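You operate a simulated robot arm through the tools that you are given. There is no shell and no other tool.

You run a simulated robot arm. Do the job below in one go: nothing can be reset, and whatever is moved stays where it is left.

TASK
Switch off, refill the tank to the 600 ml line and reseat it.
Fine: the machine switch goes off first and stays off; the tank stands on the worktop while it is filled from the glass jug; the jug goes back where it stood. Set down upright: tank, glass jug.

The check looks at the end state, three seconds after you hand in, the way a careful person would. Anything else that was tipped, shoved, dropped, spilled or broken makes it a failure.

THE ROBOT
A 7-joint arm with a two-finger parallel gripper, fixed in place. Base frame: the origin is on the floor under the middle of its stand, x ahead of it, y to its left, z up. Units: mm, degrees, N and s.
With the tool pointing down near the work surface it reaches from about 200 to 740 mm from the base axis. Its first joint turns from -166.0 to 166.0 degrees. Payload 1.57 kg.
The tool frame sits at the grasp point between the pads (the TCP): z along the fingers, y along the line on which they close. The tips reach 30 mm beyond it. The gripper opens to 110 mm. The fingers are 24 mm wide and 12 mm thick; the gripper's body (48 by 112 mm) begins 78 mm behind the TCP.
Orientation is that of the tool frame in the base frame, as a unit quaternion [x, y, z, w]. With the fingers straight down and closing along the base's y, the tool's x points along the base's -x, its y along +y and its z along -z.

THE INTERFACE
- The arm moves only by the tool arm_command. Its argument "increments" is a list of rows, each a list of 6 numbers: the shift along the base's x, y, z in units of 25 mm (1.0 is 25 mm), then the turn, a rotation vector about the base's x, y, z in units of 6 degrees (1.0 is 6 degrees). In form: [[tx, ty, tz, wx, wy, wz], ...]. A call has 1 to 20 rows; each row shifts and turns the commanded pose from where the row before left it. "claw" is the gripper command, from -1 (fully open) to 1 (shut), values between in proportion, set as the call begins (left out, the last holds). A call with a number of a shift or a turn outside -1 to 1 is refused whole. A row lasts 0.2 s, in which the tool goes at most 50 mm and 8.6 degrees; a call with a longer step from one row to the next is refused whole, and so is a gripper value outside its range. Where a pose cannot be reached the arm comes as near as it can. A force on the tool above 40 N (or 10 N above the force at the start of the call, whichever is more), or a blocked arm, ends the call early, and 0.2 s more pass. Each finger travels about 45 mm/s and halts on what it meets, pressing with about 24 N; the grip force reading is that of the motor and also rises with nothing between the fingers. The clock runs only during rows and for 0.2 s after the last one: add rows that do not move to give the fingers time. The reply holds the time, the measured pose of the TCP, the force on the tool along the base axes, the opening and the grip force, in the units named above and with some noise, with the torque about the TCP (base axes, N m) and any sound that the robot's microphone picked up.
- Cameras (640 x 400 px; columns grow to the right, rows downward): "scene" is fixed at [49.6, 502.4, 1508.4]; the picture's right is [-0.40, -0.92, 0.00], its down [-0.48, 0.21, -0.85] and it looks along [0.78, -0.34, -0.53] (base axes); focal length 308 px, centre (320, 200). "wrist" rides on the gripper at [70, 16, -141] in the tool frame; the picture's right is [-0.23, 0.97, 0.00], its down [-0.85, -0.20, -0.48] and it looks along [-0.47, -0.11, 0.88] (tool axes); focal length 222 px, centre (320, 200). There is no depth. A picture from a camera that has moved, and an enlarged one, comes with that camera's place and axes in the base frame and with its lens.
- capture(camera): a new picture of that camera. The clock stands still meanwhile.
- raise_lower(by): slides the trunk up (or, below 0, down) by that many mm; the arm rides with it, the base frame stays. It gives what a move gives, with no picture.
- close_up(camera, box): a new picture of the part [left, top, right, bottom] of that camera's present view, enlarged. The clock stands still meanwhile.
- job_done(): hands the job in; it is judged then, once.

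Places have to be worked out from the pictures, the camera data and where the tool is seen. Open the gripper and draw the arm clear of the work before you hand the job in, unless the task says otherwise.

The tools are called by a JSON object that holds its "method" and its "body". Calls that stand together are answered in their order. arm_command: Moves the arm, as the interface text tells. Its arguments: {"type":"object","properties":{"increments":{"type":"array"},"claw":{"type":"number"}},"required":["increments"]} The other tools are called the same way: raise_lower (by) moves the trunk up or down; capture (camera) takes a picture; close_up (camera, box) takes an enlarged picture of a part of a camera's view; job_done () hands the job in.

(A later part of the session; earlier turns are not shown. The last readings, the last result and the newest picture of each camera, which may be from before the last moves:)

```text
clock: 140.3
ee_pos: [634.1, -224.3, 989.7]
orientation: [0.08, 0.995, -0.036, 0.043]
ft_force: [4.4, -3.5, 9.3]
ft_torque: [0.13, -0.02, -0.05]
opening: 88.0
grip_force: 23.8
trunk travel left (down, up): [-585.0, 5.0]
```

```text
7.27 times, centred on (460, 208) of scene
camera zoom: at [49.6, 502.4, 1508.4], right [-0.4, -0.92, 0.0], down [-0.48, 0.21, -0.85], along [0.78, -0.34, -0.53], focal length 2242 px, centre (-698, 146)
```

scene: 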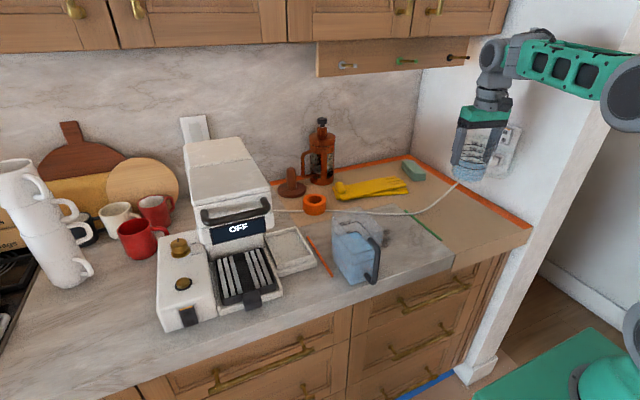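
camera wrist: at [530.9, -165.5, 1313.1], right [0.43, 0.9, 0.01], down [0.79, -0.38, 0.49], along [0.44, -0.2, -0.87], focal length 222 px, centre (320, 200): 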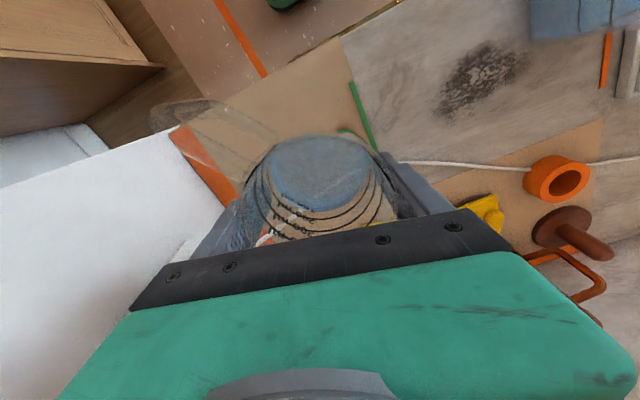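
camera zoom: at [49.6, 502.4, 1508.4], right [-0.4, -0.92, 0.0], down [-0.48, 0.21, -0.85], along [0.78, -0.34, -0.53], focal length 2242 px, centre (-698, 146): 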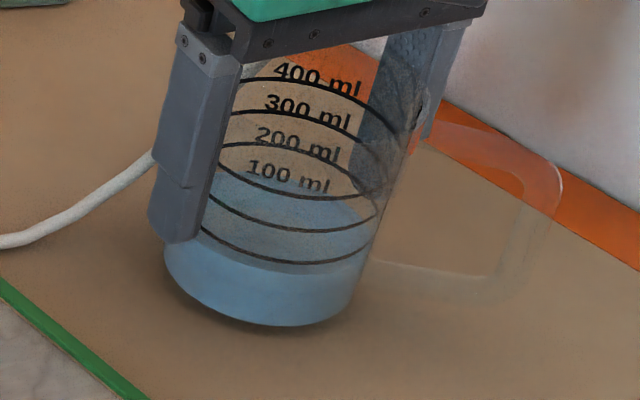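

The jug is upright, but comparing its base outline with the original picture puts it about 15 mm too far back and right. I lift a few millimetres, shift (−9,+12) mm and lower again.

{"method": "arm_command", "body": {"increments": [[0, 0, 0.3, 0, 0, 0], [-0.18, 0.24, 0, 0, 0, 0], [-0.18, 0.24, 0, 0, 0, 0], [0, 0, 0, 0, 0, 0]]}}

{"method": "arm_command", "body": {"increments": [[0, 0, -0.1, 0, 0, 0], [0, 0, -0.1, 0, 0, 0], [0, 0, 0, 0, 0, 0]]}}

{"method": "close_up", "body": {"camera": "scene", "box": [430, 180, 490, 235]}}

```text
clock: 141.3
ee_pos: [624.9, -211.8, 996.7]
orientation: [0.08, 0.995, -0.037, 0.044]
ft_force: [-0.7, -0.1, -4.1]
ft_torque: [0.0, -0.06, -0.01]
opening: 87.9
grip_force: 24.0
trunk travel left (down, up): [-585.0, 5.0]
```

```text
clock: 142.1
ee_pos: [624.0, -211.1, 989.6]
orientation: [0.08, 0.995, -0.035, 0.044]
ft_force: [-0.2, 0.4, -4.2]
ft_torque: [0.04, -0.04, -0.01]
opening: 88.2
grip_force: 24.2
trunk travel left (down, up): [-585.0, 5.0]
```

```text
7.27 times, centred on (460, 208) of scene
camera zoom: at [49.6, 502.4, 1508.4], right [-0.4, -0.92, 0.0], down [-0.48, 0.21, -0.85], along [0.78, -0.34, -0.53], focal length 2242 px, centre (-698, 146)
```

zoom: 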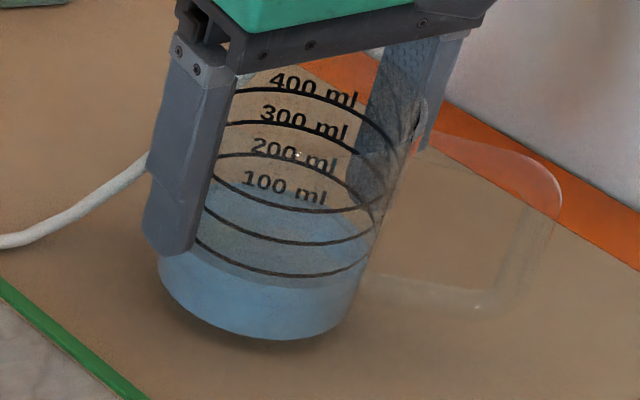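

Still hanging here; the base outline is now only about 6 mm above its original place. I keep lowering in small steps.

{"method": "arm_command", "body": {"increments": [[0, 0, -0.1, 0, 0, 0], [0, 0, 0, 0, 0, 0]]}}

{"method": "arm_command", "body": {"increments": [[0, 0, -0.06, 0, 0, 0], [0, 0, 0, 0, 0, 0]]}}

```text
clock: 142.7
ee_pos: [625.2, -212.0, 989.5]
orientation: [0.08, 0.995, -0.036, 0.044]
ft_force: [0.0, -0.3, -4.7]
ft_torque: [0.02, -0.05, -0.01]
opening: 88.1
grip_force: 24.1
trunk travel left (down, up): [-585.0, 5.0]
```

```text
clock: 143.3
ee_pos: [625.4, -213.6, 989.3]
orientation: [0.08, 0.995, -0.037, 0.046]
ft_force: [-2.4, -0.2, 4.3]
ft_torque: [0.2, 0.39, 0.05]
opening: 88.1
grip_force: 23.7
trunk travel left (down, up): [-585.0, 5.0]
```

{"method": "close_up", "body": {"camera": "scene", "box": [430, 180, 490, 235]}}

{"method": "capture", "body": {"camera": "wrist"}}

```text
7.27 times, centred on (460, 208) of scene
camera zoom: at [49.6, 502.4, 1508.4], right [-0.4, -0.92, 0.0], down [-0.48, 0.21, -0.85], along [0.78, -0.34, -0.53], focal length 2242 px, centre (-698, 146)
```

zoom: 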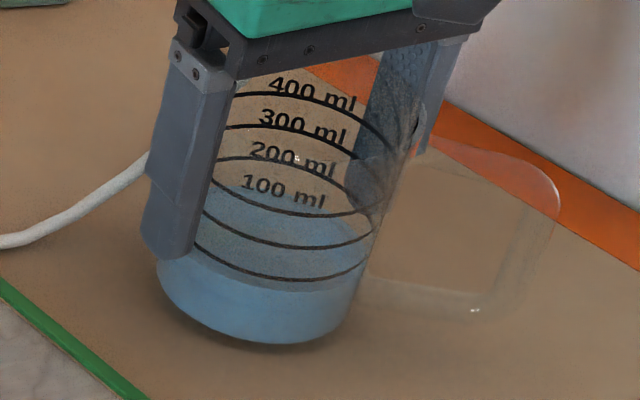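

```text
taken
camera wrist: at [547.7, -174.8, 1121.0], right [0.38, 0.92, -0.04], down [0.77, -0.29, 0.57], along [0.51, -0.25, -0.82], focal length 222 px, centre (320, 200)
```

wrist: 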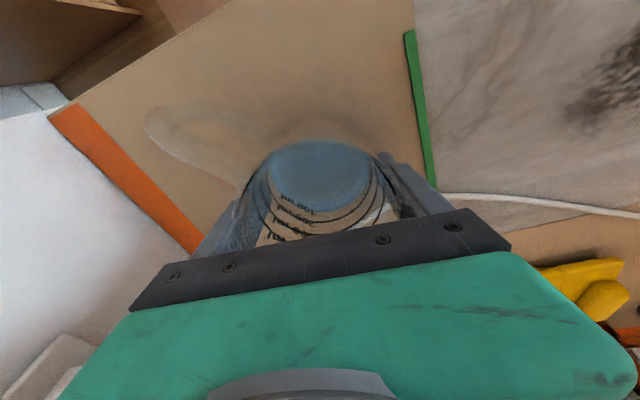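

The left edge of the base is still a few millimetres high (about 3° lean). I lift 3 mm, rotate 2.7° to level it, and set it down again.

{"method": "arm_command", "body": {"increments": [[0, 0, 0.15, 0, 0, 0], [0, 0.06, 0, -0.42, 0.18, 0], [0, 0, 0, 0, 0, 0]]}}

{"method": "arm_command", "body": {"increments": [[0, 0, -0.1, 0, 0, 0], [0, 0, -0.05, 0, 0, 0], [0, 0, 0, 0, 0, 0]]}}

{"method": "close_up", "body": {"camera": "scene", "box": [430, 180, 490, 235]}}

```text
clock: 144.1
ee_pos: [624.8, -210.5, 992.5]
orientation: [0.079, 0.995, -0.059, 0.035]
ft_force: [0.3, 0.3, -5.2]
ft_torque: [0.04, -0.07, -0.01]
opening: 88.0
grip_force: 23.8
trunk travel left (down, up): [-585.0, 5.0]
```

```text
clock: 144.9
ee_pos: [625.5, -210.2, 988.6]
orientation: [0.078, 0.994, -0.059, 0.038]
ft_force: [-2.7, 0.2, 5.0]
ft_torque: [0.3, 0.37, 0.08]
opening: 87.9
grip_force: 23.7
trunk travel left (down, up): [-585.0, 5.0]
```

```text
7.27 times, centred on (460, 208) of scene
camera zoom: at [49.6, 502.4, 1508.4], right [-0.4, -0.92, 0.0], down [-0.48, 0.21, -0.85], along [0.78, -0.34, -0.53], focal length 2242 px, centre (-698, 146)
```

zoom: 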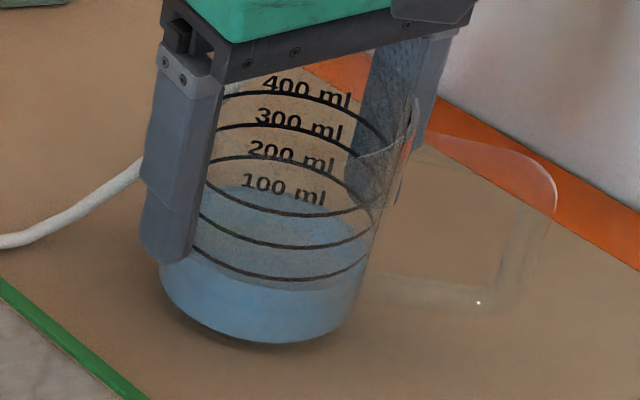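

{"method": "close_up", "body": {"camera": "scene", "box": [436, 205, 480, 235]}}

```text
13.33 times, centred on (458, 220) of scene
camera zoom: at [49.6, 502.4, 1508.4], right [-0.4, -0.92, 0.0], down [-0.48, 0.21, -0.85], along [0.78, -0.34, -0.53], focal length 4110 px, centre (-1520, -67)
```

zoom: 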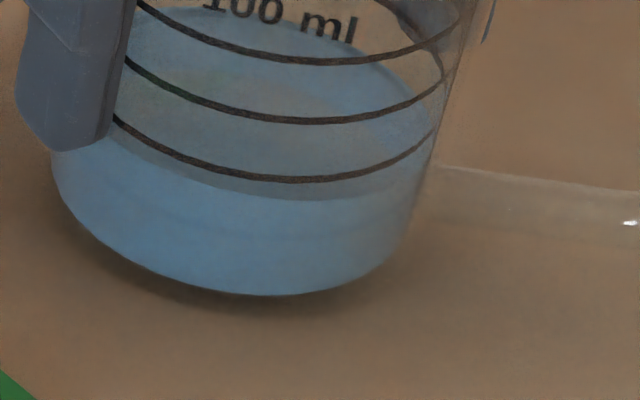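

The jug is level within about 2° and within about 6 mm of its original place. I make one last fine correction and put it down.

{"method": "arm_command", "body": {"increments": [[0, 0, 0.12, 0, 0, 0], [-0.12, 0.1, 0, 0.18, -0.08, 0], [0, 0, 0, 0, 0, 0]]}}

{"method": "arm_command", "body": {"increments": [[0, 0, -0.08, 0, 0, 0], [0, 0, -0.06, 0, 0, 0], [0, 0, 0, 0, 0, 0]]}}

{"method": "close_up", "body": {"camera": "scene", "box": [436, 205, 480, 235]}}

```text
clock: 145.7
ee_pos: [621.3, -208.3, 989.7]
orientation: [0.08, 0.995, -0.049, 0.039]
ft_force: [-0.9, -0.3, -4.4]
ft_torque: [0.04, -0.04, 0.03]
opening: 87.9
grip_force: 24.0
trunk travel left (down, up): [-585.0, 5.0]
```

```text
clock: 146.5
ee_pos: [622.4, -208.1, 989.6]
orientation: [0.08, 0.995, -0.049, 0.042]
ft_force: [-0.9, -0.7, 10.7]
ft_torque: [0.34, 0.31, 0.1]
opening: 88.0
grip_force: 24.4
trunk travel left (down, up): [-585.0, 5.0]
```

```text
13.33 times, centred on (458, 220) of scene
camera zoom: at [49.6, 502.4, 1508.4], right [-0.4, -0.92, 0.0], down [-0.48, 0.21, -0.85], along [0.78, -0.34, -0.53], focal length 4110 px, centre (-1520, -67)
```

zoom: 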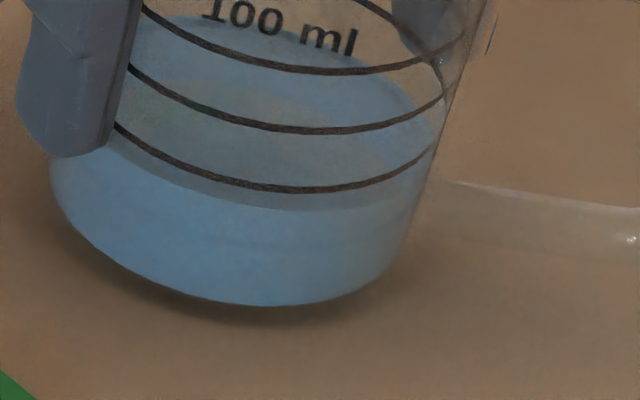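

The base outline now coincides with the original within about 3 mm. I relieve the pressure and open the fingers.

{"method": "arm_command", "body": {"increments": [[0, 0, 0.05, 0, 0, 0], [0, 0, 0, 0, 0, 0]]}}

{"method": "arm_command", "body": {"increments": [[0, 0, 0, 0, 0, 0], [0, 0, 0, 0, 0, 0], [0, 0, 0, 0, 0, 0], [0, 0, 0, 0, 0, 0]], "claw": -1}}

{"method": "close_up", "body": {"camera": "scene", "box": [430, 180, 490, 235]}}

{"method": "close_up", "body": {"camera": "wrist", "box": [140, 80, 460, 260]}}

```text
clock: 147.1
ee_pos: [622.9, -208.9, 989.6]
orientation: [0.079, 0.995, -0.049, 0.041]
ft_force: [2.0, -3.1, 11.2]
ft_torque: [0.21, 0.11, 0.04]
opening: 87.8
grip_force: 23.9
trunk travel left (down, up): [-585.0, 5.0]
```

```text
clock: 148.1
ee_pos: [621.8, -208.8, 988.7]
orientation: [0.08, 0.995, -0.048, 0.039]
ft_force: [0.4, 0.4, -0.5]
ft_torque: [-0.01, -0.02, -0.01]
opening: 110.1
grip_force: 0.2
trunk travel left (down, up): [-585.0, 5.0]
```

```text
7.27 times, centred on (460, 208) of scene
camera zoom: at [49.6, 502.4, 1508.4], right [-0.4, -0.92, 0.0], down [-0.48, 0.21, -0.85], along [0.78, -0.34, -0.53], focal length 2242 px, centre (-698, 146)
```

zoom: 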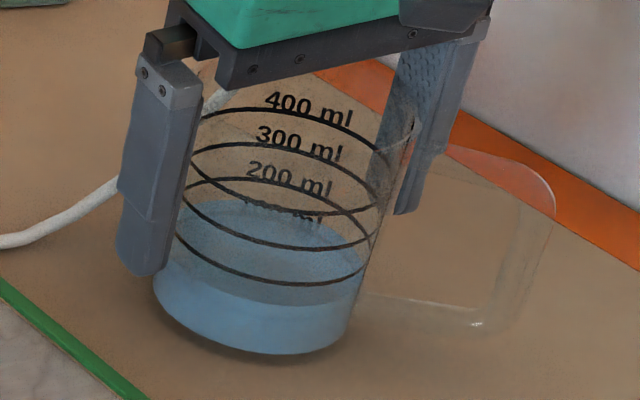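

```text
2.00 times, centred on (300, 170) of wrist
camera zoom: at [546.5, -167.4, 1120.0], right [0.38, 0.92, -0.07], down [0.78, -0.28, 0.57], along [0.5, -0.27, -0.82], focal length 444 px, centre (360, 260)
```

zoom: 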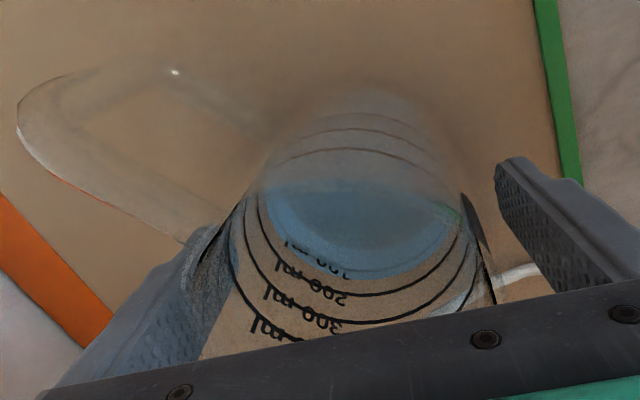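

The jug settled upright on its original footprint (within about 2 mm). I withdraw straight up, slowly at first, watching the forces.

{"method": "arm_command", "body": {"increments": [[0, 0, 0.15, 0, 0, 0], [0, 0, 0.2, 0, 0, 0], [0, 0, 0.3, 0, 0, 0], [0, 0, 0.3, 0, 0, 0], [0, 0, 0.3, 0, 0, 0]]}}

{"method": "close_up", "body": {"camera": "scene", "box": [410, 150, 510, 250]}}

```text
clock: 149.3
ee_pos: [622.1, -206.7, 1020.0]
orientation: [0.08, 0.995, -0.048, 0.04]
ft_force: [0.7, -0.5, -0.1]
ft_torque: [0.01, -0.01, -0.02]
opening: 110.0
grip_force: 0.0
trunk travel left (down, up): [-585.0, 5.0]
```

```text
4.00 times, centred on (460, 200) of scene
camera zoom: at [49.6, 502.4, 1508.4], right [-0.4, -0.92, 0.0], down [-0.48, 0.21, -0.85], along [0.78, -0.34, -0.53], focal length 1233 px, centre (-240, 200)
```

zoom: 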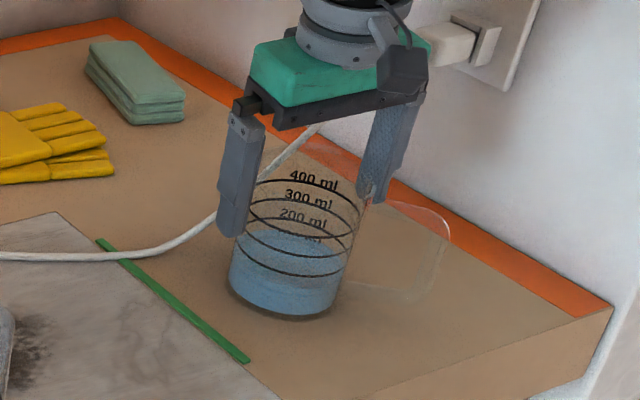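

No contact on the way up. I continue up clear of the rim, then bring the hand vertical.

{"method": "arm_command", "body": {"increments": [[0, 0, 0.3, 0, 0, 0], [0, 0, 0.4, 0, 0, 0], [0, 0, 0.6, 0, 0, 0], [0, 0, 0.8, 0, 0, 0], [0, 0, 0.8, 0, 0, 0], [0, 0, 0.8, 0, 0, 0], [0, 0, 0.8, 0, 0, 0], [-0.4, 0.4, 0.2, 0, 0, 0], [0, 0, 0, 0, 0, 0]]}}

{"method": "capture", "body": {"camera": "scene"}}

{"method": "capture", "body": {"camera": "wrist"}}

```text
clock: 151.3
ee_pos: [611.4, -198.2, 1136.8]
orientation: [0.079, 0.995, -0.048, 0.04]
ft_force: [0.2, 0.3, 0.0]
ft_torque: [-0.02, 0.01, -0.02]
opening: 109.9
grip_force: 0.0
trunk travel left (down, up): [-585.0, 5.0]
```

```text
taken
```

scene: 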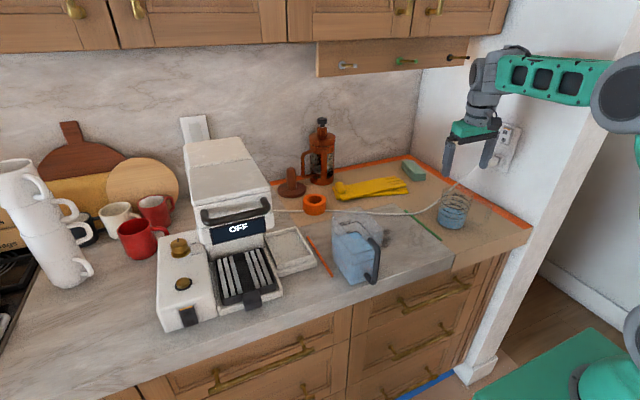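

```text
taken
camera wrist: at [536.6, -157.0, 1269.5], right [0.38, 0.92, -0.07], down [0.78, -0.28, 0.57], along [0.5, -0.27, -0.82], focal length 222 px, centre (320, 200)
```

wrist: 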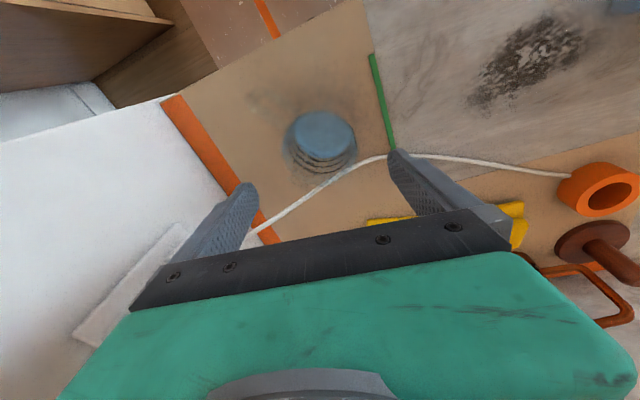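

The jug stands back in its place and the area is clear. I straighten the hand and move to the front of the tank, tilting back to the tank-grasp orientation at a safe height.

{"method": "arm_command", "body": {"increments": [[-0.5, 0.4, 0.3, 0.245, 0.172, 0.38], [-0.8, 0.6, 0.3, 0.245, 0.172, 0.38], [-0.9, 0.75, 0.3, 0.245, 0.172, 0.38], [-0.9, 0.75, 0.3, 0.245, 0.172, 0.38], [-0.9, 0.75, 0.3, 0, 0, 0], [-0.9, 0.75, 0.3, 0, 0, 0], [-0.9, 0.75, 0.3, 0, 0, 0], [-0.9, 0.75, 0.3, 0, 0, 0], [-0.6, 0.5, 0.3, 0, 0, 0], [0, 0, 0, 0, 0, 0]]}}

{"method": "arm_command", "body": {"increments": [[0, 0.6, 0.1, 0, -0.9, 0], [0, 0.7, 0.1, 0, -0.97, 0], [-0.1, 0.75, 0.1, 0, -0.98, 0], [-0.1, 0.75, 0.1, 0, -0.98, 0], [-0.1, 0.75, 0.1, 0, -0.98, 0], [-0.1, 0.75, 0.1, 0, -0.98, 0], [-0.1, 0.75, 0.1, 0, -0.98, 0], [-0.1, 0.75, 0.1, 0, -0.98, 0], [-0.1, 0.75, 0.1, 0, -0.98, 0], [-0.1, 0.75, 0.1, 0, -0.98, 0], [-0.1, 0.6, 0, 0, -0.98, 0], [0, 0.4, 0, 0, -0.98, 0], [0, 0, 0, 0, 0, 0]]}}

{"method": "capture", "body": {"camera": "scene"}}

```text
clock: 153.5
ee_pos: [430.8, -47.1, 1207.2]
orientation: [0.001, 1.0, 0.003, 0.004]
ft_force: [0.0, -0.7, -0.5]
ft_torque: [0.02, -0.02, 0.01]
opening: 110.0
grip_force: 0.2
trunk travel left (down, up): [-585.0, 5.0]
```

```text
clock: 156.3
ee_pos: [408.1, 160.0, 1230.5]
orientation: [-0.001, 0.817, 0.002, 0.577]
ft_force: [-0.2, -0.5, 0.8]
ft_torque: [-0.02, 0.02, -0.05]
opening: 109.9
grip_force: 0.0
trunk travel left (down, up): [-585.0, 5.0]
```

```text
taken
```

scene: 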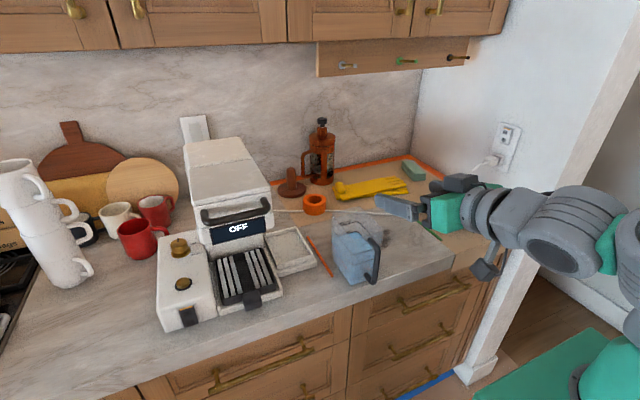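

The orientation is right (φ≈70°). I lower the trunk by 200 mm to bring the gripper in front of the tank.

{"method": "raise_lower", "body": {"by": -200}}

{"method": "arm_command", "body": {"increments": [[0, 0.3, 0, 0, 0.08, 0], [0, 0.28, 0, 0, 0, 0], [0, 0, 0, 0, 0, 0]]}}

{"method": "capture", "body": {"camera": "wrist"}}

{"method": "close_up", "body": {"camera": "wrist", "box": [250, 50, 400, 240]}}

```text
clock: 158.5
ee_pos: [408.0, 159.5, 1030.0]
orientation: [-0.002, 0.817, 0.003, 0.576]
ft_force: [0.1, 0.2, -1.0]
ft_torque: [0.01, 0.01, 0.02]
opening: 109.8
grip_force: 0.0
trunk travel left (down, up): [-385.0, 205.0]
```

```text
clock: 159.3
ee_pos: [407.7, 173.8, 1029.3]
orientation: [-0.001, 0.82, 0.002, 0.573]
ft_force: [0.0, 0.0, -0.2]
ft_torque: [0.01, 0.01, 0.01]
opening: 110.3
grip_force: 0.1
trunk travel left (down, up): [-385.0, 205.0]
```

```text
taken
camera wrist: at [252.1, 189.0, 1012.1], right [0.07, 0.97, 0.22], down [-0.16, -0.2, 0.97], along [0.99, -0.1, 0.14], focal length 222 px, centre (320, 200)
```

wrist: 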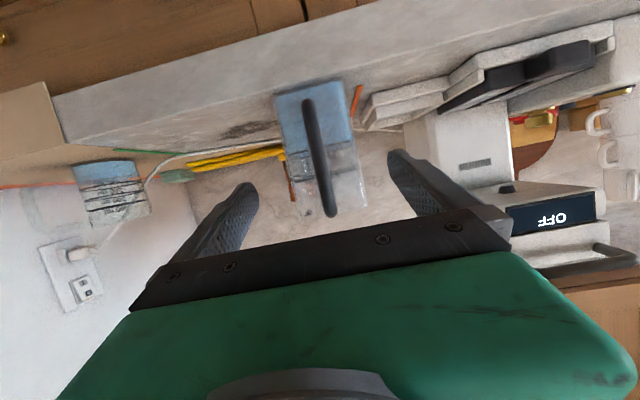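

```text
2.11 times, centred on (325, 145) of wrist
camera zoom: at [252.1, 189.0, 1012.1], right [0.07, 0.97, 0.22], down [-0.16, -0.2, 0.97], along [0.99, -0.1, 0.14], focal length 468 px, centre (310, 316)
```

zoom: 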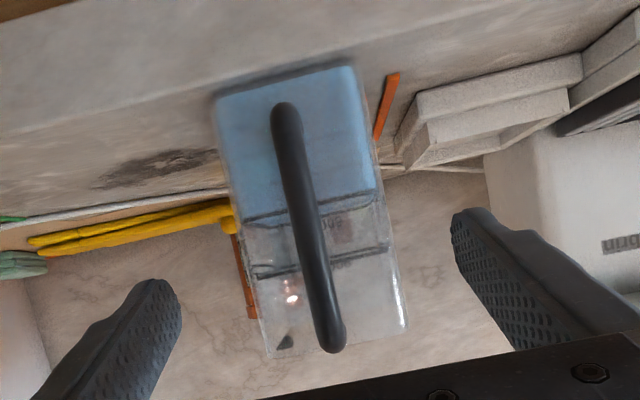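

The view matches the earlier one. I check the level against the 600 line from here before gripping.

{"method": "close_up", "body": {"camera": "wrist", "box": [290, 125, 360, 175]}}

{"method": "close_up", "body": {"camera": "wrist", "box": [65, 145, 165, 235]}}

```text
8.00 times, centred on (325, 150) of wrist
camera zoom: at [252.1, 189.0, 1012.1], right [0.07, 0.97, 0.22], down [-0.16, -0.2, 0.97], along [0.99, -0.1, 0.14], focal length 1777 px, centre (280, 600)
```

zoom: 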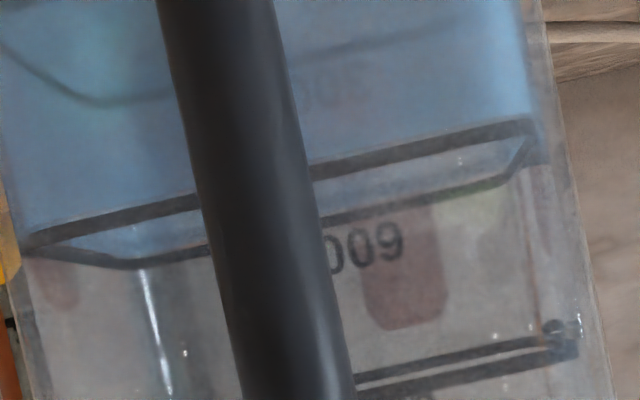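

```text
4.44 times, centred on (115, 190) of wrist
camera zoom: at [252.1, 189.0, 1012.1], right [0.07, 0.97, 0.22], down [-0.16, -0.2, 0.97], along [0.99, -0.1, 0.14], focal length 987 px, centre (1231, 244)
```

zoom: 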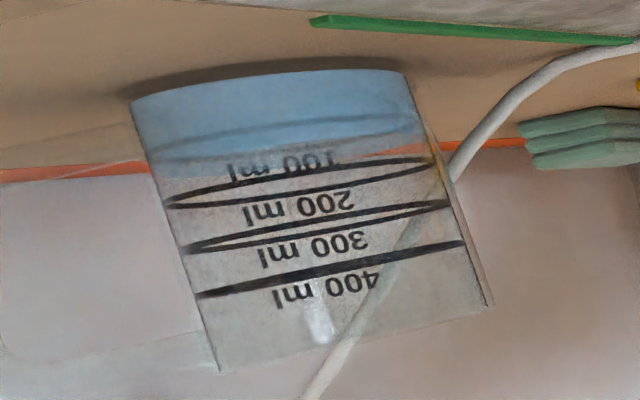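

The tank's water surface coincides with its 600 line, and the jug stands upright. I advance to grip the tank as before.

{"method": "arm_command", "body": {"increments": [[0.4, 0, -0.08, 0, 0, 0], [0.42, 0.01, -0.1, 0, 0, 0], [0.42, 0.01, -0.12, 0, 0, 0], [0.42, 0.01, -0.12, 0, 0, 0], [0.42, 0, -0.12, 0, 0, 0], [0.42, 0, -0.12, 0, 0, 0], [0.42, 0, -0.12, 0, 0, 0], [0.42, 0, -0.12, 0, 0, 0], [0.42, 0, -0.12, 0, 0, 0], [0.42, 0, -0.12, 0, 0, 0], [0.4, 0, -0.12, 0, 0, 0], [0.38, 0, -0.12, 0, 0, 0], [0, 0, 0, 0, 0, 0]]}}

{"method": "close_up", "body": {"camera": "wrist", "box": [160, 40, 460, 240]}}

{"method": "close_up", "body": {"camera": "scene", "box": [310, 180, 430, 300]}}

```text
clock: 162.1
ee_pos: [532.0, 173.9, 996.4]
orientation: [-0.001, 0.819, 0.002, 0.574]
ft_force: [0.0, 0.5, 0.5]
ft_torque: [0.02, -0.03, -0.05]
opening: 110.4
grip_force: 0.0
trunk travel left (down, up): [-385.0, 205.0]
```

```text
2.00 times, centred on (310, 140) of wrist
camera zoom: at [375.2, 188.3, 977.8], right [0.07, 0.97, 0.22], down [-0.16, -0.2, 0.97], along [0.99, -0.1, 0.14], focal length 444 px, centre (340, 320)
```

zoom: 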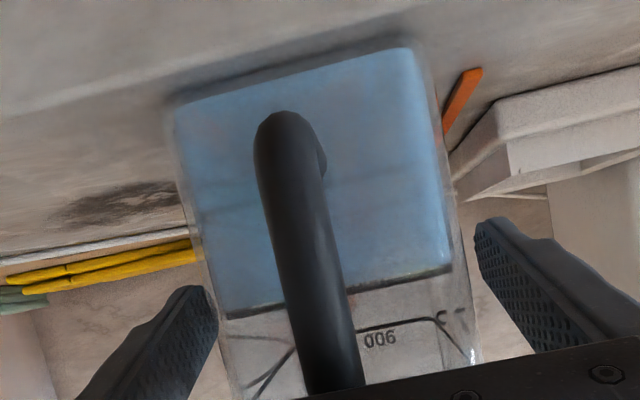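

```text
3.33 times, centred on (370, 240) of scene
camera zoom: at [49.6, 502.4, 1508.4], right [-0.4, -0.92, 0.0], down [-0.48, 0.21, -0.85], along [0.78, -0.34, -0.53], focal length 1027 px, centre (153, 67)
```

zoom: 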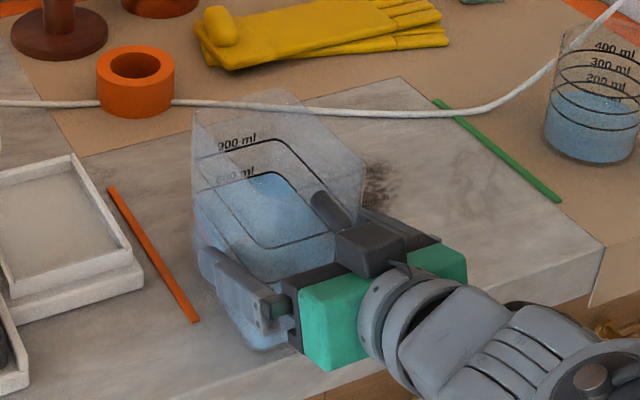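

Aligned as before. I close the gripper on the tank.

{"method": "arm_command", "body": {"increments": [[0, 0, 0, 0, 0, 0], [0, 0, 0, 0, 0, 0], [0, 0, 0, 0, 0, 0], [0, 0, 0, 0, 0, 0], [0, 0, 0, 0, 0, 0]], "claw": 1}}

{"method": "arm_command", "body": {"increments": [[0, 0, 0.06, 0, 0, 0], [0, 0, 0.1, 0, 0, 0], [0, 0, 0.1, 0, 0, 0], [0, 0, 0.14, 0, 0, 0], [0, 0, 0, 0, 0, 0], [0, 0, 0, 0, 0, 0]]}}

{"method": "close_up", "body": {"camera": "scene", "box": [310, 180, 430, 300]}}

{"method": "close_up", "body": {"camera": "wrist", "box": [160, 40, 460, 240]}}

```text
clock: 163.3
ee_pos: [531.3, 174.1, 996.8]
orientation: [-0.002, 0.819, 0.003, 0.573]
ft_force: [0.4, 1.6, 0.0]
ft_torque: [-0.2, 0.02, 0.04]
opening: 85.5
grip_force: 23.8
trunk travel left (down, up): [-385.0, 205.0]
```

```text
clock: 164.7
ee_pos: [531.6, 173.5, 1004.3]
orientation: [-0.001, 0.82, 0.001, 0.573]
ft_force: [-0.3, 0.2, -7.3]
ft_torque: [-0.02, 0.2, -0.01]
opening: 85.4
grip_force: 24.2
trunk travel left (down, up): [-385.0, 205.0]
```

```text
3.33 times, centred on (370, 240) of scene
camera zoom: at [49.6, 502.4, 1508.4], right [-0.4, -0.92, 0.0], down [-0.48, 0.21, -0.85], along [0.78, -0.34, -0.53], focal length 1027 px, centre (153, 67)
```

zoom: 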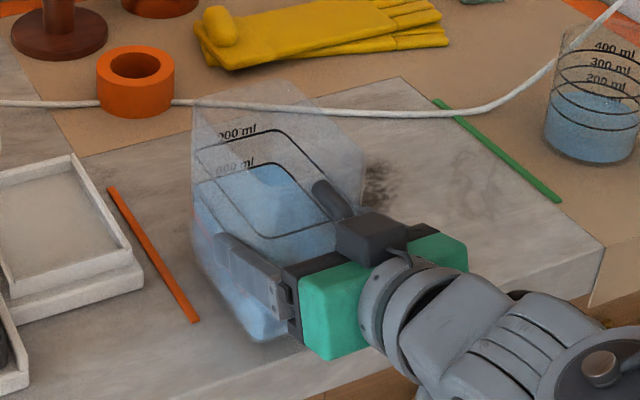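

```text
2.00 times, centred on (310, 140) of wrist
camera zoom: at [375.7, 188.8, 986.8], right [0.07, 0.97, 0.21], down [-0.15, -0.2, 0.97], along [0.99, -0.1, 0.14], focal length 444 px, centre (340, 320)
```

zoom: 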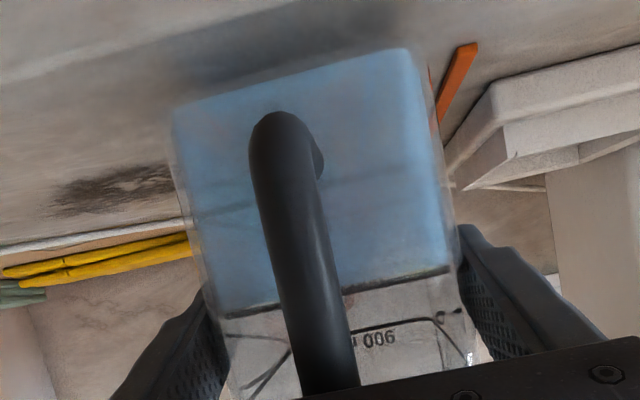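

Lifted at about 7.5 N (full tank), hanging level. I raise it to transit height.

{"method": "arm_command", "body": {"increments": [[0, 0, 0.15, 0, 0, 0], [0, 0, 0.25, 0, 0, 0], [0, 0, 0.3, 0, 0, 0], [0, 0, 0.3, 0, 0, 0], [0, 0, 0.3, 0, 0, 0], [0, 0, 0.3, 0, 0, 0], [0, 0, 0.3, 0, 0, 0], [0, 0, 0.3, 0, 0, 0], [0, 0, 0.25, 0, 0, 0], [0, 0, 0.2, 0, 0, 0], [0, 0, 0.05, 0, 0, 0], [0, 0, 0, 0, 0, 0]]}}

{"method": "arm_command", "body": {"increments": [[0.08, 0.08, 0, 0, 0, 0], [0.15, 0.17, 0, 0, 0, 0], [0.22, 0.24, 0, 0, 0, 0], [0.28, 0.3, 0, 0, 0, 0], [0.3, 0.33, 0, 0, 0, 0], [0.3, 0.33, 0, 0, 0, 0], [0.3, 0.33, 0, 0, 0, 0], [0.3, 0.33, 0, 0, 0, 0], [0.3, 0.33, 0, 0, 0, 0], [0.3, 0.33, 0, 0, 0, 0], [0.3, 0.33, 0, 0, 0, 0], [0.3, 0.33, 0, 0, 0, 0], [0.3, 0.33, 0, 0, 0, 0], [0.3, 0.33, 0, 0, 0, 0], [0.3, 0.33, 0, 0, 0, 0], [0.28, 0.3, 0, 0, 0, 0], [0.22, 0.24, 0, 0, 0, 0], [0.14, 0.16, 0, 0, 0, 0], [0.07, 0.08, 0, 0, 0, 0], [0, 0, 0, 0, 0, 0]]}}

{"method": "capture", "body": {"camera": "scene"}}

{"method": "capture", "body": {"camera": "wrist"}}

```text
clock: 167.3
ee_pos: [533.3, 175.1, 1071.8]
orientation: [-0.002, 0.82, 0.002, 0.573]
ft_force: [0.2, -0.8, -8.7]
ft_torque: [0.02, 0.18, -0.01]
opening: 86.1
grip_force: 24.1
trunk travel left (down, up): [-385.0, 205.0]
```

```text
clock: 171.5
ee_pos: [650.6, 303.1, 1071.9]
orientation: [-0.002, 0.82, 0.002, 0.573]
ft_force: [-0.2, 0.1, -7.8]
ft_torque: [0.04, 0.23, -0.02]
opening: 86.1
grip_force: 23.7
trunk travel left (down, up): [-385.0, 205.0]
```

```text
taken
```

scene: 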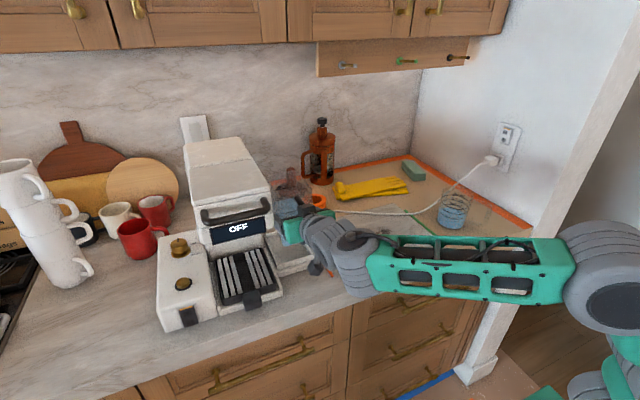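

```text
taken
camera wrist: at [494.9, 318.8, 1054.0], right [0.07, 0.97, 0.21], down [-0.15, -0.2, 0.97], along [0.99, -0.1, 0.14], focal length 222 px, centre (320, 200)
```

wrist: 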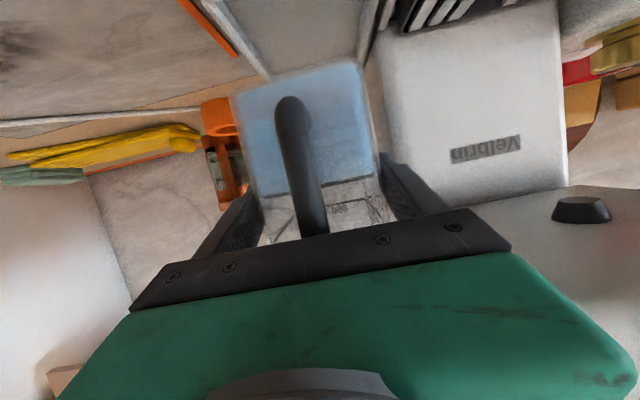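

Transit is done, with the head cleared. I align over the seat (target TCP ≈ 652.6, 316.6) and lower most of the way.

{"method": "arm_command", "body": {"increments": [[0.03, 0.15, 0, 0, 0, 0], [0.03, 0.2, 0, 0, 0, 0], [0.02, 0.19, 0, 0, 0, 0], [0, 0, 0, 0, 0, 0], [0, 0, 0, 0, 0, 0]]}}

{"method": "close_up", "body": {"camera": "wrist", "box": [160, 0, 440, 240]}}

{"method": "close_up", "body": {"camera": "scene", "box": [240, 170, 350, 290]}}

```text
clock: 172.7
ee_pos: [654.3, 317.1, 1072.7]
orientation: [-0.001, 0.82, 0.001, 0.572]
ft_force: [0.1, -0.5, -7.7]
ft_torque: [0.01, 0.23, 0.02]
opening: 86.1
grip_force: 24.4
trunk travel left (down, up): [-385.0, 205.0]
```

```text
1.67 times, centred on (300, 120) of wrist
camera zoom: at [497.1, 332.3, 1054.2], right [0.07, 0.97, 0.21], down [-0.15, -0.2, 0.97], along [0.99, -0.1, 0.14], focal length 370 px, centre (353, 333)
```

zoom: 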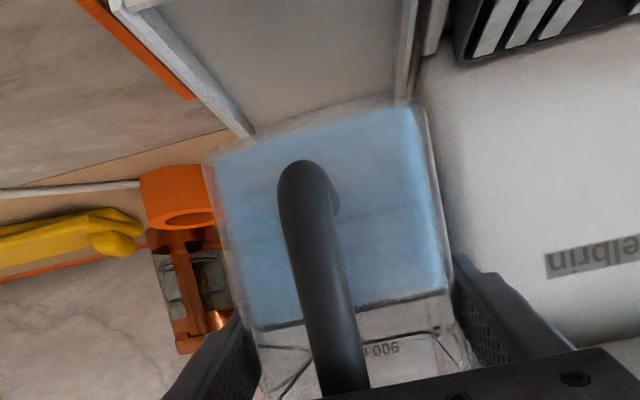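

```text
3.33 times, centred on (295, 230) of scene
camera zoom: at [49.6, 502.4, 1508.4], right [-0.4, -0.92, 0.0], down [-0.48, 0.21, -0.85], along [0.78, -0.34, -0.53], focal length 1027 px, centre (403, 100)
```

zoom: 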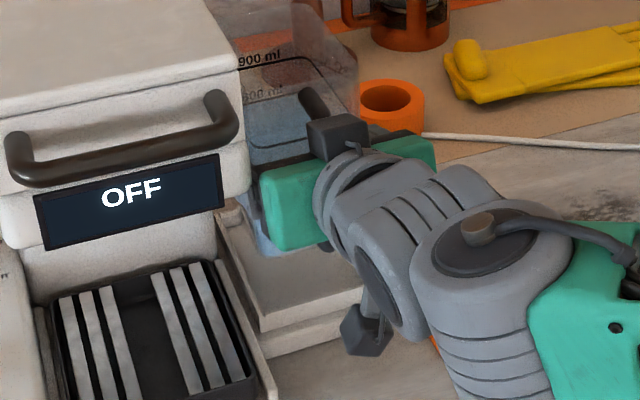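

Alignment over the seat looks right. I lower to just above the seat.

{"method": "arm_command", "body": {"increments": [[-0.02, 0, -0.1, 0, 0, 0], [-0.02, 0, -0.2, 0, 0, 0], [0, 0, -0.24, 0, 0, 0], [0, 0, -0.24, 0, 0, 0], [0, 0, -0.24, 0, 0, 0], [0, 0, -0.24, 0, 0, 0], [0, 0, -0.24, 0, 0, 0], [0, 0, -0.2, 0, 0, 0], [0, 0, -0.1, 0, 0, 0], [0, 0, 0, 0, 0, 0], [0, 0, 0, 0, 0, 0]]}}

{"method": "close_up", "body": {"camera": "wrist", "box": [160, 0, 440, 240]}}

```text
clock: 175.1
ee_pos: [653.6, 318.0, 1026.9]
orientation: [-0.002, 0.82, 0.002, 0.573]
ft_force: [0.3, 0.4, -8.0]
ft_torque: [-0.02, 0.21, 0.01]
opening: 85.7
grip_force: 23.8
trunk travel left (down, up): [-385.0, 205.0]
```

```text
1.67 times, centred on (300, 120) of wrist
camera zoom: at [496.8, 332.2, 1009.2], right [0.07, 0.97, 0.21], down [-0.15, -0.2, 0.97], along [0.99, -0.1, 0.14], focal length 370 px, centre (353, 333)
```

zoom: 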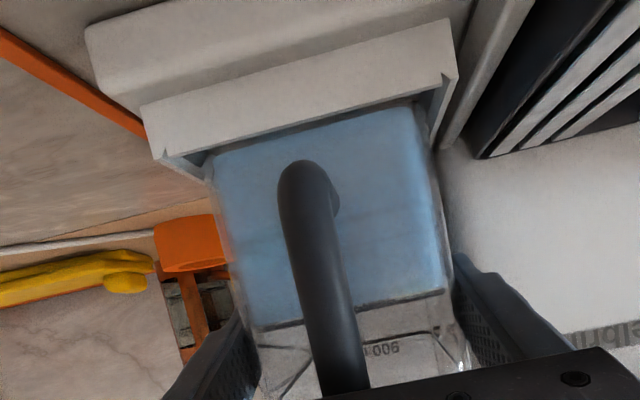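

The tank is inside the tray walls with even gaps. I lower the last 8 mm in small steps.

{"method": "arm_command", "body": {"increments": [[0, 0, -0.1, 0, 0, 0], [0, 0, -0.1, 0, 0, 0], [0, 0, 0, 0, 0, 0]]}}

{"method": "arm_command", "body": {"increments": [[0, 0, -0.08, 0, 0, 0], [0, 0, 0, 0, 0, 0]]}}

```text
clock: 175.9
ee_pos: [653.0, 317.5, 1022.3]
orientation: [-0.001, 0.82, 0.001, 0.573]
ft_force: [-0.6, 0.2, -8.0]
ft_torque: [0.03, 0.22, 0.02]
opening: 86.0
grip_force: 24.6
trunk travel left (down, up): [-385.0, 205.0]
```

```text
clock: 176.5
ee_pos: [653.3, 317.3, 1019.7]
orientation: [-0.002, 0.82, 0.003, 0.573]
ft_force: [-0.3, -0.3, -7.5]
ft_torque: [0.03, 0.2, 0.0]
opening: 86.2
grip_force: 24.1
trunk travel left (down, up): [-385.0, 205.0]
```

{"method": "arm_command", "body": {"increments": [[0, 0, -0.06, 0, 0, 0], [0, 0, 0, 0, 0, 0]]}}

```text
clock: 177.1
ee_pos: [652.3, 316.1, 1019.4]
orientation: [-0.001, 0.82, 0.002, 0.573]
ft_force: [0.0, -0.1, -5.7]
ft_torque: [-0.14, -0.02, -0.01]
opening: 86.0
grip_force: 23.7
trunk travel left (down, up): [-385.0, 205.0]
```

Weight is starting to transfer at z≈1019.4, exactly the expected seat height. I go 1 mm further.

{"method": "arm_command", "body": {"increments": [[0, 0, -0.05, 0, 0, 0], [0, 0, 0, 0, 0, 0]]}}

{"method": "close_up", "body": {"camera": "wrist", "box": [160, 0, 440, 240]}}

{"method": "close_up", "body": {"camera": "scene", "box": [240, 170, 350, 290]}}

```text
clock: 177.7
ee_pos: [653.8, 317.0, 1019.2]
orientation: [0.0, 0.818, 0.001, 0.575]
ft_force: [0.9, -0.6, 0.2]
ft_torque: [-0.36, 0.35, 0.04]
opening: 86.1
grip_force: 24.0
trunk travel left (down, up): [-385.0, 205.0]
```

```text
1.67 times, centred on (300, 120) of wrist
camera zoom: at [496.5, 331.8, 1000.8], right [0.07, 0.97, 0.22], down [-0.16, -0.2, 0.97], along [0.98, -0.1, 0.14], focal length 370 px, centre (353, 333)
```

zoom: 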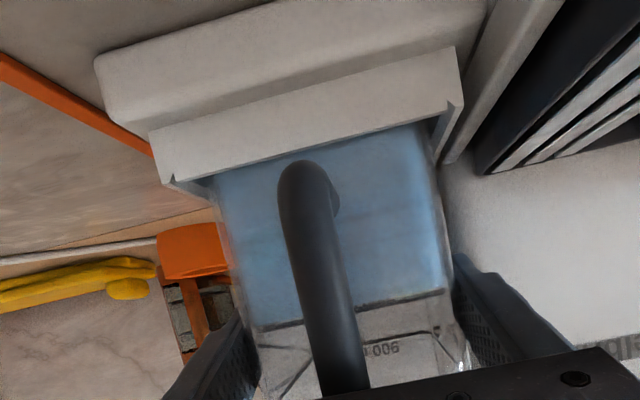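

```text
3.33 times, centred on (295, 230) of scene
camera zoom: at [49.6, 502.4, 1508.4], right [-0.4, -0.92, 0.0], down [-0.48, 0.21, -0.85], along [0.78, -0.34, -0.53], focal length 1027 px, centre (403, 100)
```

zoom: 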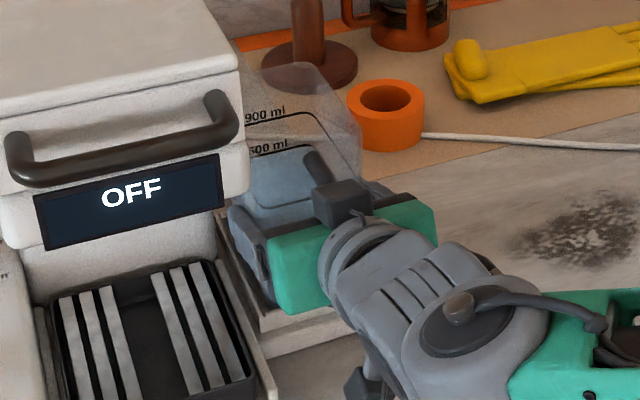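

The tank rests in its seat with the load transferred. I open the gripper.

{"method": "arm_command", "body": {"increments": [[0, 0, 0, 0, 0, 0], [0, 0, 0, 0, 0, 0], [0, 0, 0, 0, 0, 0], [0, 0, 0, 0, 0, 0]], "claw": -1}}

{"method": "close_up", "body": {"camera": "wrist", "box": [160, 0, 440, 240]}}

```text
clock: 178.7
ee_pos: [653.3, 317.4, 1019.5]
orientation: [-0.001, 0.819, 0.002, 0.574]
ft_force: [0.1, 0.1, -0.4]
ft_torque: [0.02, 0.0, 0.0]
opening: 109.9
grip_force: 0.1
trunk travel left (down, up): [-385.0, 205.0]
```

```text
1.67 times, centred on (300, 120) of wrist
camera zoom: at [496.1, 331.7, 999.8], right [0.07, 0.97, 0.22], down [-0.16, -0.2, 0.97], along [0.99, -0.1, 0.14], focal length 370 px, centre (353, 333)
```

zoom: 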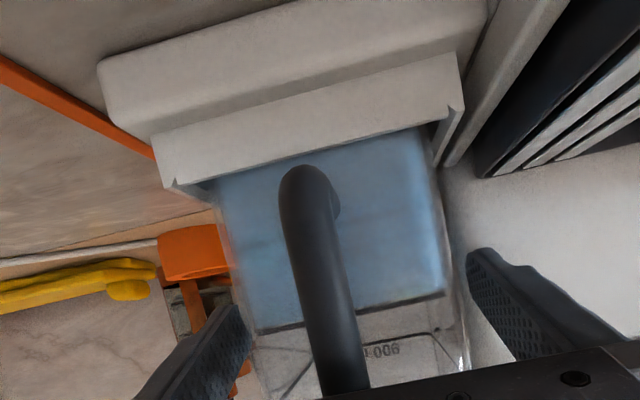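

Released. I back straight out along −x past the handle, the way I came in.

{"method": "arm_command", "body": {"increments": [[-0.2, 0, 0, 0, 0, 0], [-0.4, 0, 0, 0, 0, 0], [-0.5, 0, 0, 0, 0, 0], [-0.6, 0, 0, 0, 0, 0], [-0.7, 0, 0, 0, 0, 0], [-0.8, 0, 0.05, 0, 0, 0], [-0.9, 0, 0.05, 0, 0, 0], [-0.9, 0, 0.1, 0, 0, 0], [-0.9, 0, 0.1, 0, 0, 0], [-0.9, 0, 0.1, 0, 0, 0], [-0.5, 0, 0, 0, 0, 0], [0, 0, 0, 0, 0, 0]]}}

{"method": "capture", "body": {"camera": "scene"}}

{"method": "close_up", "body": {"camera": "wrist", "box": [240, 90, 400, 240]}}

{"method": "close_up", "body": {"camera": "scene", "box": [260, 180, 325, 280]}}

```text
clock: 181.3
ee_pos: [469.1, 317.0, 1029.9]
orientation: [-0.002, 0.819, 0.002, 0.574]
ft_force: [0.0, -0.5, 0.0]
ft_torque: [0.02, -0.03, 0.02]
opening: 110.4
grip_force: 0.1
trunk travel left (down, up): [-385.0, 205.0]
```

```text
taken
```

scene: 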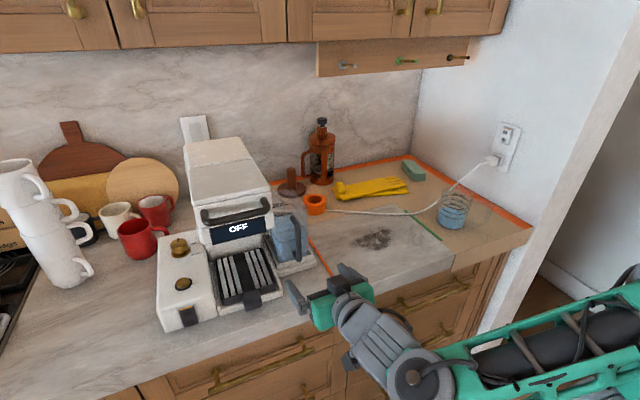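

```text
2.67 times, centred on (320, 165) of wrist
camera zoom: at [312.8, 331.6, 1010.3], right [0.07, 0.97, 0.22], down [-0.16, -0.2, 0.97], along [0.99, -0.1, 0.14], focal length 592 px, centre (320, 293)
```

zoom: 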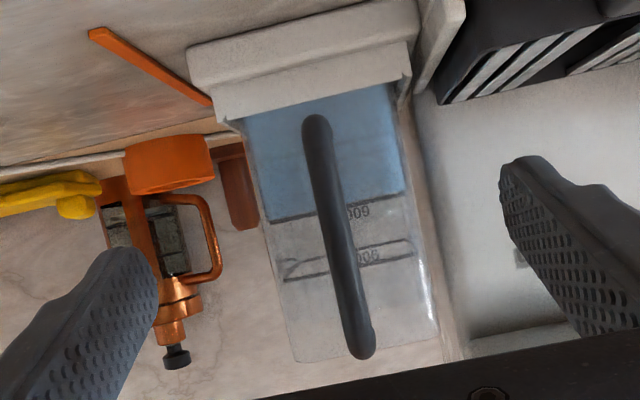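

```text
4.00 times, centred on (292, 230) of scene
camera zoom: at [49.6, 502.4, 1508.4], right [-0.4, -0.92, 0.0], down [-0.48, 0.21, -0.85], along [0.78, -0.34, -0.53], focal length 1233 px, centre (430, 80)
```

zoom: 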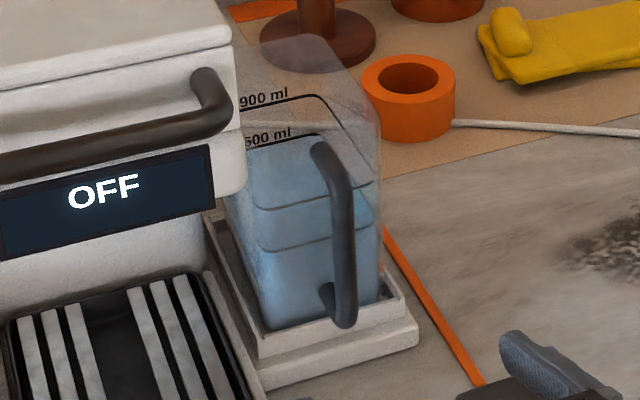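

The tank sits exactly as at the start, filled to the 600 line, and the display reads OFF. I draw the arm clear and check the whole scene.

{"method": "arm_command", "body": {"increments": [[-0.6, 0, 0.3, 0, 0.3, 0], [-0.8, -0.3, 0.5, 0, 0.5, 0], [-0.8, -0.5, 0.6, 0, 0.6, 0], [-0.8, -0.6, 0.6, 0, 0.6, 0], [-0.6, -0.8, 0.6, 0, 0.6, 0], [-0.4, -0.9, 0.6, 0, 0.6, 0], [-0.2, -0.9, 0.5, 0, 0.6, 0], [0, -0.9, 0.4, 0, 0.6, 0], [0, -0.8, 0.2, 0, 0.5, 0], [0, 0, 0, 0, 0, 0]]}}

{"method": "capture", "body": {"camera": "scene"}}

{"method": "close_up", "body": {"camera": "scene", "box": [425, 170, 535, 250]}}

{"method": "close_up", "body": {"camera": "scene", "box": [140, 120, 340, 340]}}

{"method": "close_up", "body": {"camera": "scene", "box": [260, 100, 540, 280]}}

```text
clock: 183.5
ee_pos: [362.2, 174.3, 1137.8]
orientation: [-0.001, 0.938, 0.003, 0.346]
ft_force: [0.1, 0.9, -0.2]
ft_torque: [-0.02, -0.02, 0.02]
opening: 109.9
grip_force: 0.1
trunk travel left (down, up): [-385.0, 205.0]
```

```text
taken
```

scene: 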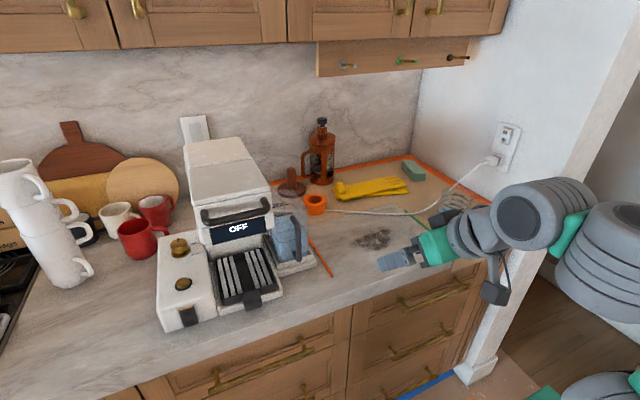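

```text
5.00 times, centred on (480, 210) of scene
camera zoom: at [49.6, 502.4, 1508.4], right [-0.4, -0.92, 0.0], down [-0.48, 0.21, -0.85], along [0.78, -0.34, -0.53], focal length 1541 px, centre (-480, 150)
```

zoom: 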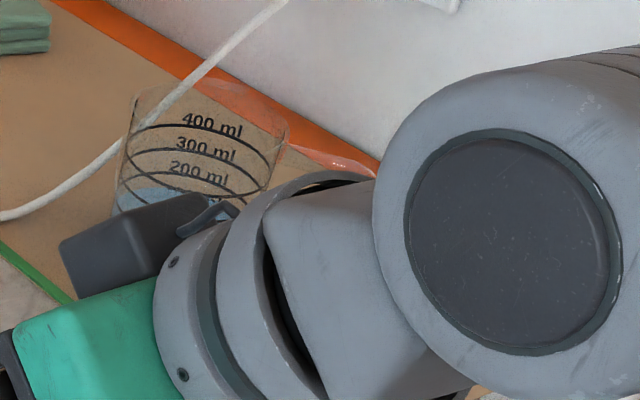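

```text
1.82 times, centred on (240, 230) of scene
camera zoom: at [49.6, 502.4, 1508.4], right [-0.4, -0.92, 0.0], down [-0.48, 0.21, -0.85], along [0.78, -0.34, -0.53], focal length 560 px, centre (466, 146)
```

zoom: 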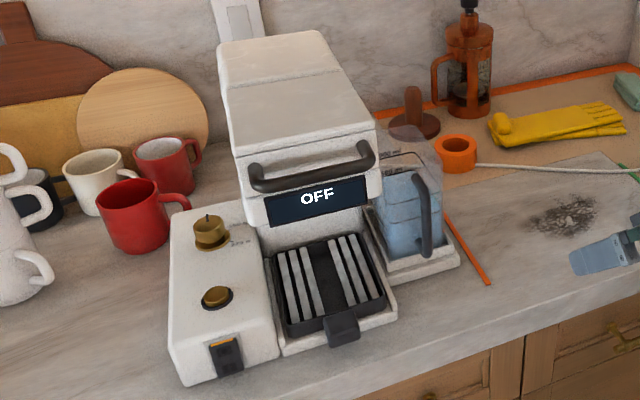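

```text
2.22 times, centred on (400, 190) of scene
camera zoom: at [49.6, 502.4, 1508.4], right [-0.4, -0.92, 0.0], down [-0.48, 0.21, -0.85], along [0.78, -0.34, -0.53], focal length 685 px, centre (142, 222)
```

zoom: 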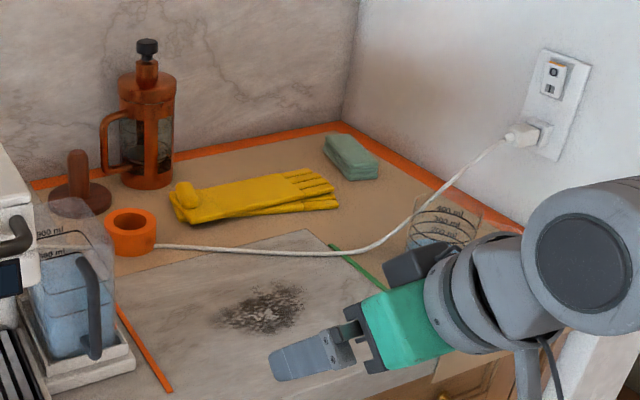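

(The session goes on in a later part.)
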